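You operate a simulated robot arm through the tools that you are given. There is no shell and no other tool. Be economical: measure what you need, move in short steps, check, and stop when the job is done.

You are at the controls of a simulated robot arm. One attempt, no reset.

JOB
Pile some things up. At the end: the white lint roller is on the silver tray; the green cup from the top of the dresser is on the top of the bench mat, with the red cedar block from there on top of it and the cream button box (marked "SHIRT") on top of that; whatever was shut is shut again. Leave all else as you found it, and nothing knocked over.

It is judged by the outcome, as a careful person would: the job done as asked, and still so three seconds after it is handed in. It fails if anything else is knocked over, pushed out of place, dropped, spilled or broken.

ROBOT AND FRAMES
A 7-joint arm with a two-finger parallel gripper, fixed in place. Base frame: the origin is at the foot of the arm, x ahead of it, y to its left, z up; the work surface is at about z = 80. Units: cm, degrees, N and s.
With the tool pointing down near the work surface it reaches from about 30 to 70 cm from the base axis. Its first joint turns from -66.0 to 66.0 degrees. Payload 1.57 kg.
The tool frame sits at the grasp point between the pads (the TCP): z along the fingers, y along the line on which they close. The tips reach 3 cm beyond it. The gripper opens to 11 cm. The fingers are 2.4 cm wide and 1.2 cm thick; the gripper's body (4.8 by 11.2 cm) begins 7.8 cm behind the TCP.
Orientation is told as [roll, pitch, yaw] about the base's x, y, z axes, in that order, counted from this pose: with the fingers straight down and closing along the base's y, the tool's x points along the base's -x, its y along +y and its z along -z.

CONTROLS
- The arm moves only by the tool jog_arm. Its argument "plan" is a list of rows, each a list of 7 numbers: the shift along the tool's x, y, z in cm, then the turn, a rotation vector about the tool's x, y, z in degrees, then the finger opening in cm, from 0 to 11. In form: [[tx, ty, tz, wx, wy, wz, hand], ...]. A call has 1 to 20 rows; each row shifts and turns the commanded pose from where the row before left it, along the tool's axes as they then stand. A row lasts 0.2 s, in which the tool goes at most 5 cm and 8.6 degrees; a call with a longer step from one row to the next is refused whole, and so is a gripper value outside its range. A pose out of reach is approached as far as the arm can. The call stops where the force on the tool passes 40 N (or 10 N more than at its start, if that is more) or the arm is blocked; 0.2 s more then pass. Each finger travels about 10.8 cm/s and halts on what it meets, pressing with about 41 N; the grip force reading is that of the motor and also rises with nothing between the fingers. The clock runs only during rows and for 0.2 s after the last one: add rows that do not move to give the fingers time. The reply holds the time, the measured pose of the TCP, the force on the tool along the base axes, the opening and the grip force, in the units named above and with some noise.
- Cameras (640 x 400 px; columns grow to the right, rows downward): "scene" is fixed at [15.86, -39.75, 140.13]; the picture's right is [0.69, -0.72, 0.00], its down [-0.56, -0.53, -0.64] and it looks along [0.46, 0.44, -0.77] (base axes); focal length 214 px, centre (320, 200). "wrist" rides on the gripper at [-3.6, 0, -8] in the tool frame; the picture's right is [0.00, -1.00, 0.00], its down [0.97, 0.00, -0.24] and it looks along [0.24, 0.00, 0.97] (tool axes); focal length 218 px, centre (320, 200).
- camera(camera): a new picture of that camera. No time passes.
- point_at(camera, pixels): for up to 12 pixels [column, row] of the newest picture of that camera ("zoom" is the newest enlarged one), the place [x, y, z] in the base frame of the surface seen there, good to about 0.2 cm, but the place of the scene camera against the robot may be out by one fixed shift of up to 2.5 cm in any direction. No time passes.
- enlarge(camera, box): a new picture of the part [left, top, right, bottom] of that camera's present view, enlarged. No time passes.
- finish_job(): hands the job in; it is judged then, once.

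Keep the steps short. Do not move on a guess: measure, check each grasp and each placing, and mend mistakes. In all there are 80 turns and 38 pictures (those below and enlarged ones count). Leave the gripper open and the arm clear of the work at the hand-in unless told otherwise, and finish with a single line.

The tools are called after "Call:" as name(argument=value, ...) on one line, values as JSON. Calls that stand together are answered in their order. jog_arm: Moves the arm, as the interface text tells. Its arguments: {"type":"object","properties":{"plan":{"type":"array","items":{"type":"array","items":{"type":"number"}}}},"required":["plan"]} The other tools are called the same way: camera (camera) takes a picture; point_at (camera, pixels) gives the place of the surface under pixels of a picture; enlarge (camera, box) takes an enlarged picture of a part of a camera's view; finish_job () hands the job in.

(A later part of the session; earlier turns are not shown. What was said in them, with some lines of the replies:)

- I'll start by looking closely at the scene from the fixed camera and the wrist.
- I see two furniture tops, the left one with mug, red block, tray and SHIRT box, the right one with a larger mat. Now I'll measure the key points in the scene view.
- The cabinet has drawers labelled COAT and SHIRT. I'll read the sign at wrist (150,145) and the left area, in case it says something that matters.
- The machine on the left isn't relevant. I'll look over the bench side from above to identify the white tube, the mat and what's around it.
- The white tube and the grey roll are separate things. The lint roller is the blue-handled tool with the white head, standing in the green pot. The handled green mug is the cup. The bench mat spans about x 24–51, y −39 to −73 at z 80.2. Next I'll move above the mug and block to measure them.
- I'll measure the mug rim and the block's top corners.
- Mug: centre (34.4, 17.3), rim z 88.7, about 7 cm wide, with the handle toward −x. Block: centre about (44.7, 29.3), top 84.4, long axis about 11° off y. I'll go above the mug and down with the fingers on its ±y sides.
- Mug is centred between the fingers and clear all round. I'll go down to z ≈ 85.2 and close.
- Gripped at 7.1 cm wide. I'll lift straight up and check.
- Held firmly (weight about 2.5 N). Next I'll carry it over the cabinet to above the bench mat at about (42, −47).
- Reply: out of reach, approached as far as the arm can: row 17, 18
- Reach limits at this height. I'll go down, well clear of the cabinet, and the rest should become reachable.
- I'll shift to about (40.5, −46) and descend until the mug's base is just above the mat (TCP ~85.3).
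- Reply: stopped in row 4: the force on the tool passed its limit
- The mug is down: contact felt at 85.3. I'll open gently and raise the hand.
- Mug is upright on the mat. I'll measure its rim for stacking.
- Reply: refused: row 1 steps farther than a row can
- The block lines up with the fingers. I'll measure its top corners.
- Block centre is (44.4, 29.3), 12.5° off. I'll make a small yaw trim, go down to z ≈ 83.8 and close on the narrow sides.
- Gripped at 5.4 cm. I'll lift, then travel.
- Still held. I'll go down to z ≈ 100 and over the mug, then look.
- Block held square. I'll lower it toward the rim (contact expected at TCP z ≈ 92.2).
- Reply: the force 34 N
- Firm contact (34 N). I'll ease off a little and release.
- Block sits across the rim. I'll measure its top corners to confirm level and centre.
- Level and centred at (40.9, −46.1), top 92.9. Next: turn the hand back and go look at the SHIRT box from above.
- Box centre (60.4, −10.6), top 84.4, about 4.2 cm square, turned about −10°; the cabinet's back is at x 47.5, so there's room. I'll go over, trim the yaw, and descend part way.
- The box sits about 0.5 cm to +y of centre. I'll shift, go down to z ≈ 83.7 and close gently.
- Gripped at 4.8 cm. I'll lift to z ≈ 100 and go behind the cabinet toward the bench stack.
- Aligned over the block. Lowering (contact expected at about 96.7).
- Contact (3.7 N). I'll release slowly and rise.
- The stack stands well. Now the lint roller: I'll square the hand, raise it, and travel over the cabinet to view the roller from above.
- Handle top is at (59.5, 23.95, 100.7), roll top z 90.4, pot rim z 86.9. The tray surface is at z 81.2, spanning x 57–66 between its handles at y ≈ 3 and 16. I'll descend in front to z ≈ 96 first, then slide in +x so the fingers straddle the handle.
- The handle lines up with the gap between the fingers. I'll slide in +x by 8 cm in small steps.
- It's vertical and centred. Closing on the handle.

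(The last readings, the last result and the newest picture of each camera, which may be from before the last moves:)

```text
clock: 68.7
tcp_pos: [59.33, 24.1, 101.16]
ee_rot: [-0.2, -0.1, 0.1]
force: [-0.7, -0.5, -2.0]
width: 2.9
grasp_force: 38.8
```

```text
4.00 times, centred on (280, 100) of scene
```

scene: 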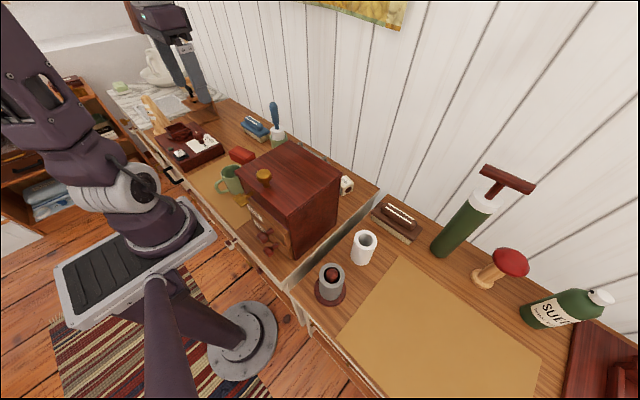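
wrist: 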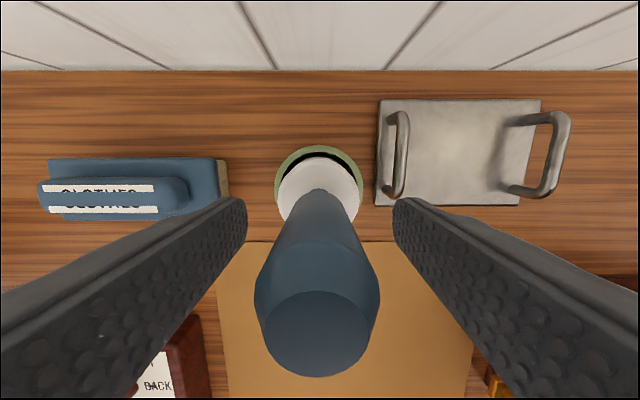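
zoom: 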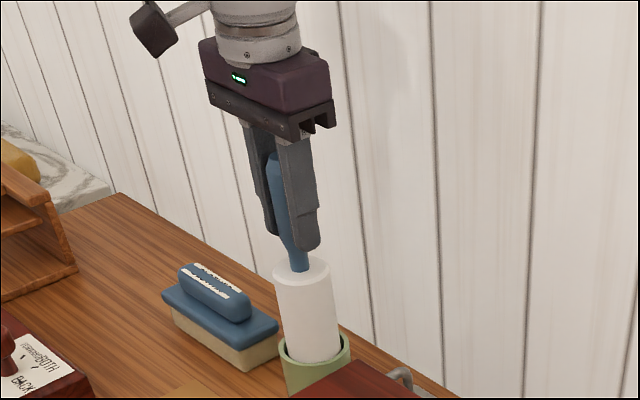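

It's coming out straight. I'll lift a further 3.5 cm and check the roll bottom clears the pot.

Call:
jog_arm(plan=[[0, 0, -1.2, 0, 0, 0, 1.5], [0, 0, -1.2, 0, 0, 0, 1.5], [0, 0, -1.2, 0, 0, 0, 1.5], [0, 0, 0, 0, 0, 0, 1.5]])

Call:
enlarge(camera="scene", box=[200, 60, 360, 160])

```text
clock: 69.7
tcp_pos: [59.27, 24.05, 104.76]
ee_rot: [-0.2, -0.1, 0.1]
force: [0.1, 0.2, -1.0]
width: 2.91
grasp_force: 39.2
```

```text
4.00 times, centred on (280, 110) of scene
```

zoom: 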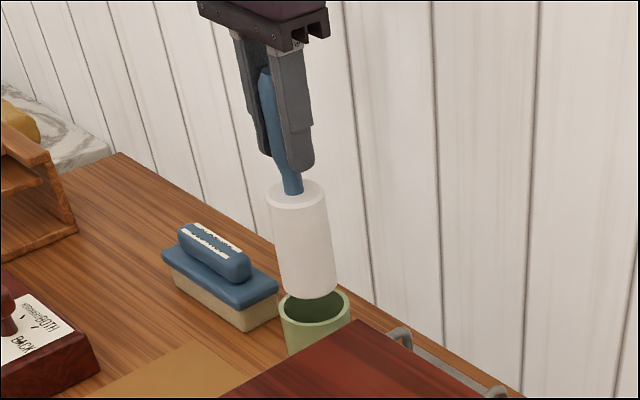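

Call:
point_at(camera="zoom", pixels=[[306, 292], [300, 210], [282, 302], [349, 300], [272, 215], [333, 280]])

```text
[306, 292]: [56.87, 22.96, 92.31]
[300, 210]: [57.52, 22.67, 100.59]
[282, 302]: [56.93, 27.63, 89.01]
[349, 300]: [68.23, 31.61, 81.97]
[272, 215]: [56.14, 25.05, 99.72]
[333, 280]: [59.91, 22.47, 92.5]
```

Roll bottom is about 3 cm above the pot rim. I'll carry it sideways over the tray centre (61.2, 10.3).

Call:
jog_arm(plan=[[0, -2, 0, 0, 0, 0, 1.5], [-0.4, -3, 0, 0, 0, 0, 1.5], [-0.5, -3, 0, 0, 0, 0, 1.5], [-0.5, -3, 0, 0, 0, 0, 1.5], [-0.5, -2.75, 0, 0, 0, 0, 1.5], [0, 0, 0, 0, 0, 0, 1.5]])

Call:
camera(camera="wrist")

```text
clock: 71.1
tcp_pos: [61.32, 10.21, 104.76]
ee_rot: [-0.1, -0.1, 0.0]
force: [-0.2, 0.7, -1.4]
width: 2.93
grasp_force: 39.0
```

```text
6 pictures are left
```

wrist: 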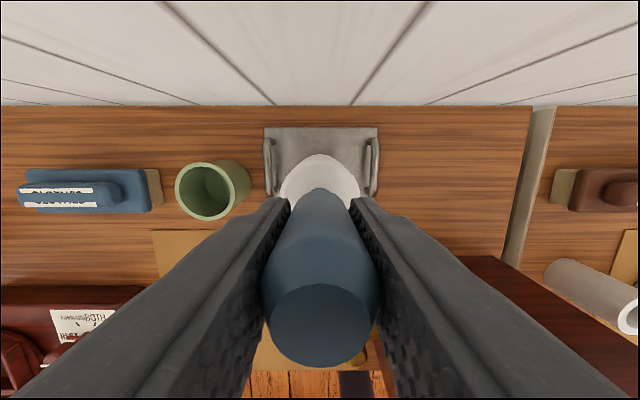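

Centred between the tray's handles, and the pot is undisturbed. Lowering slowly; contact expected around 96.

Call:
jog_arm(plan=[[0, 0, 2.5, 0, 0, 0, 1.5], [0, 0, 2.5, 0, 0, 0, 1.5], [0, 0, 2, 0, 0, 0, 1.5], [0, 0, 0.8, 0, 0, 0, 1.5], [0, 0, 0, 0, 0, 0, 1.5], [0, 0, 0.2, 0, 0, 0, 1.5], [0, 0, 0.2, 0, 0, 0, 1.5], [0, 0, 0, 0, 0, 0, 1.5]])

```text
clock: 72.9
tcp_pos: [61.35, 10.28, 96.81]
ee_rot: [0.0, -0.4, 0.0]
force: [-2.0, -0.4, 33.5]
width: 2.92
grasp_force: 39.0
```

Contact at 96.8 (33 N). I'll ease off and check before releasing.

Call:
jog_arm(plan=[[0, 0, -0.2, 0, 0, 0, 1.5], [0, 0, 0, 0, 0, 0, 1.5]])

Call:
enlarge(camera="scene", box=[230, 70, 400, 220])

```text
clock: 73.5
tcp_pos: [61.15, 10.33, 96.67]
ee_rot: [-0.1, -0.1, 0.0]
force: [4.2, 0.7, 11.2]
width: 2.91
grasp_force: 38.8
```

```text
2.67 times, centred on (315, 145) of scene
```

zoom: 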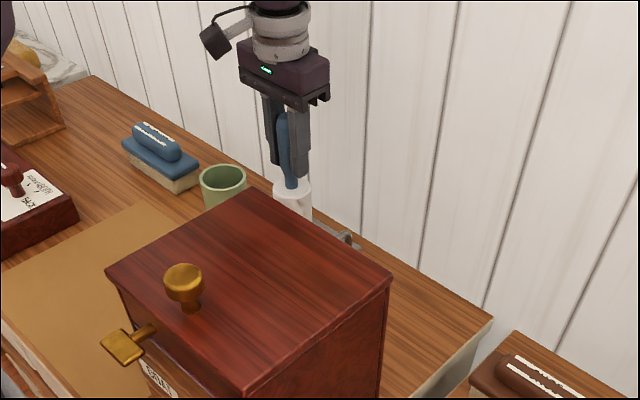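

It looks vertical. I'll ease a hair more and open slowly.

Call:
jog_arm(plan=[[0, 0, -0.08, 0, 0, 0, 1.5], [0, 0, 0, 0, 0, 0, 1.5], [0, 0, 0, 0, 0, 0, 3.1], [0, 0, 0, 0, 0, 0, 3.5], [0, 0, 0, 0, 0, 0, 4.5], [0, 0, 0, 0, 0, 0, 6], [0, 0, 0, 0, 0, 0, 7.5], [0, 0, 0, 0, 0, 0, 7.5]])

Call:
camera(camera="wrist")

Call:
point_at(camera="wrist", pixels=[[318, 335], [262, 290], [374, 290], [319, 165]])

```text
clock: 75.3
tcp_pos: [61.07, 10.19, 96.74]
ee_rot: [-0.2, -0.1, -0.1]
force: [0.6, -0.7, -0.3]
width: 7.51
grasp_force: 0.0
```

```text
4 pictures are left
```

wrist: 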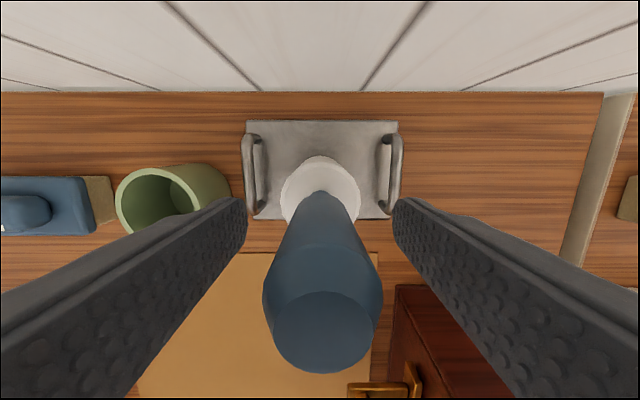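

```text
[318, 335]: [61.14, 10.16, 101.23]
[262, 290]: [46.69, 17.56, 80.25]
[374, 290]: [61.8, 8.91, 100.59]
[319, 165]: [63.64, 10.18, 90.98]
```

The roller stands free and upright on the tray. I'll slide the hand straight back (−x), then up.

Call:
jog_arm(plan=[[1.5, 0, 0, 0, 0, 0, 7.5], [2, 0, 0, 0, 0, 0, 7.5], [2, 0.5, 0, 0, 0, 0, 7.5], [2, 0.5, 0, 0, 0, 0, 7.5], [2, 0.5, 0, 0, 0, 0, 7.5], [0, 0, -4, 0, 0, 0, 7.5], [0, 0, -4, 0, 0, 0, 7.5], [0, 0, -4, 0, 0, 0, 7.5], [0, 0, -4, 0, 0, 0, 7.5], [3, 3, 0, 0, 0, 0, 11], [3, 3, 0, 0, 0, 0, 11], [3, 0, 0, 0, 0, 0, 11], [3, 0, 0, 0, 0, 0, 11], [0, 0, 0, 0, 0, 0, 11]])

Call:
camera(camera="scene")

Call:
camera(camera="wrist")

```text
clock: 78.3
tcp_pos: [39.72, 17.75, 112.73]
ee_rot: [-0.1, -0.1, 0.0]
force: [-0.4, 0.1, -0.4]
width: 11.0
grasp_force: 0.0
```

```text
3 pictures are left
```

scene: 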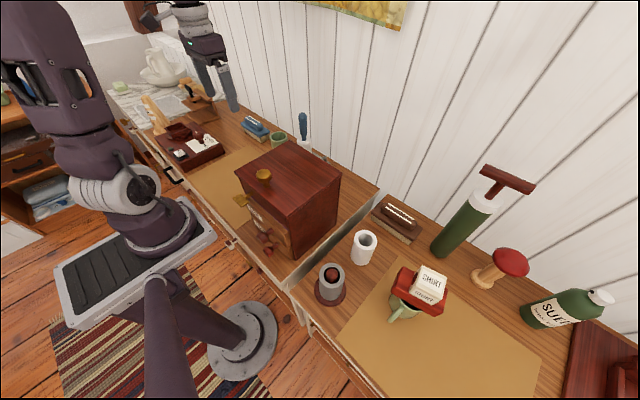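

```text
2 pictures are left
```

wrist: 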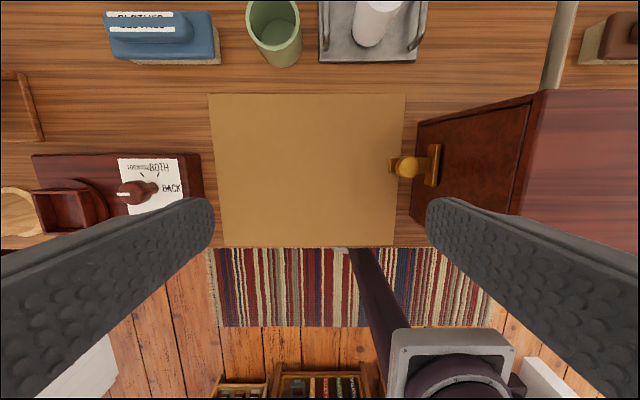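

The lint roller stands on the tray. The mug, block and SHIRT box are stacked on the bench mat. I opened nothing, and everything else is where it was. The hand is open and clear, so I'm handing in.

Call:
finish_job()

```text
The job is handed in.
```

The job is handed in: the white lint roller stands upright on the silver tray, and the green mug, red cedar block and SHIRT box are stacked on the bench mat.
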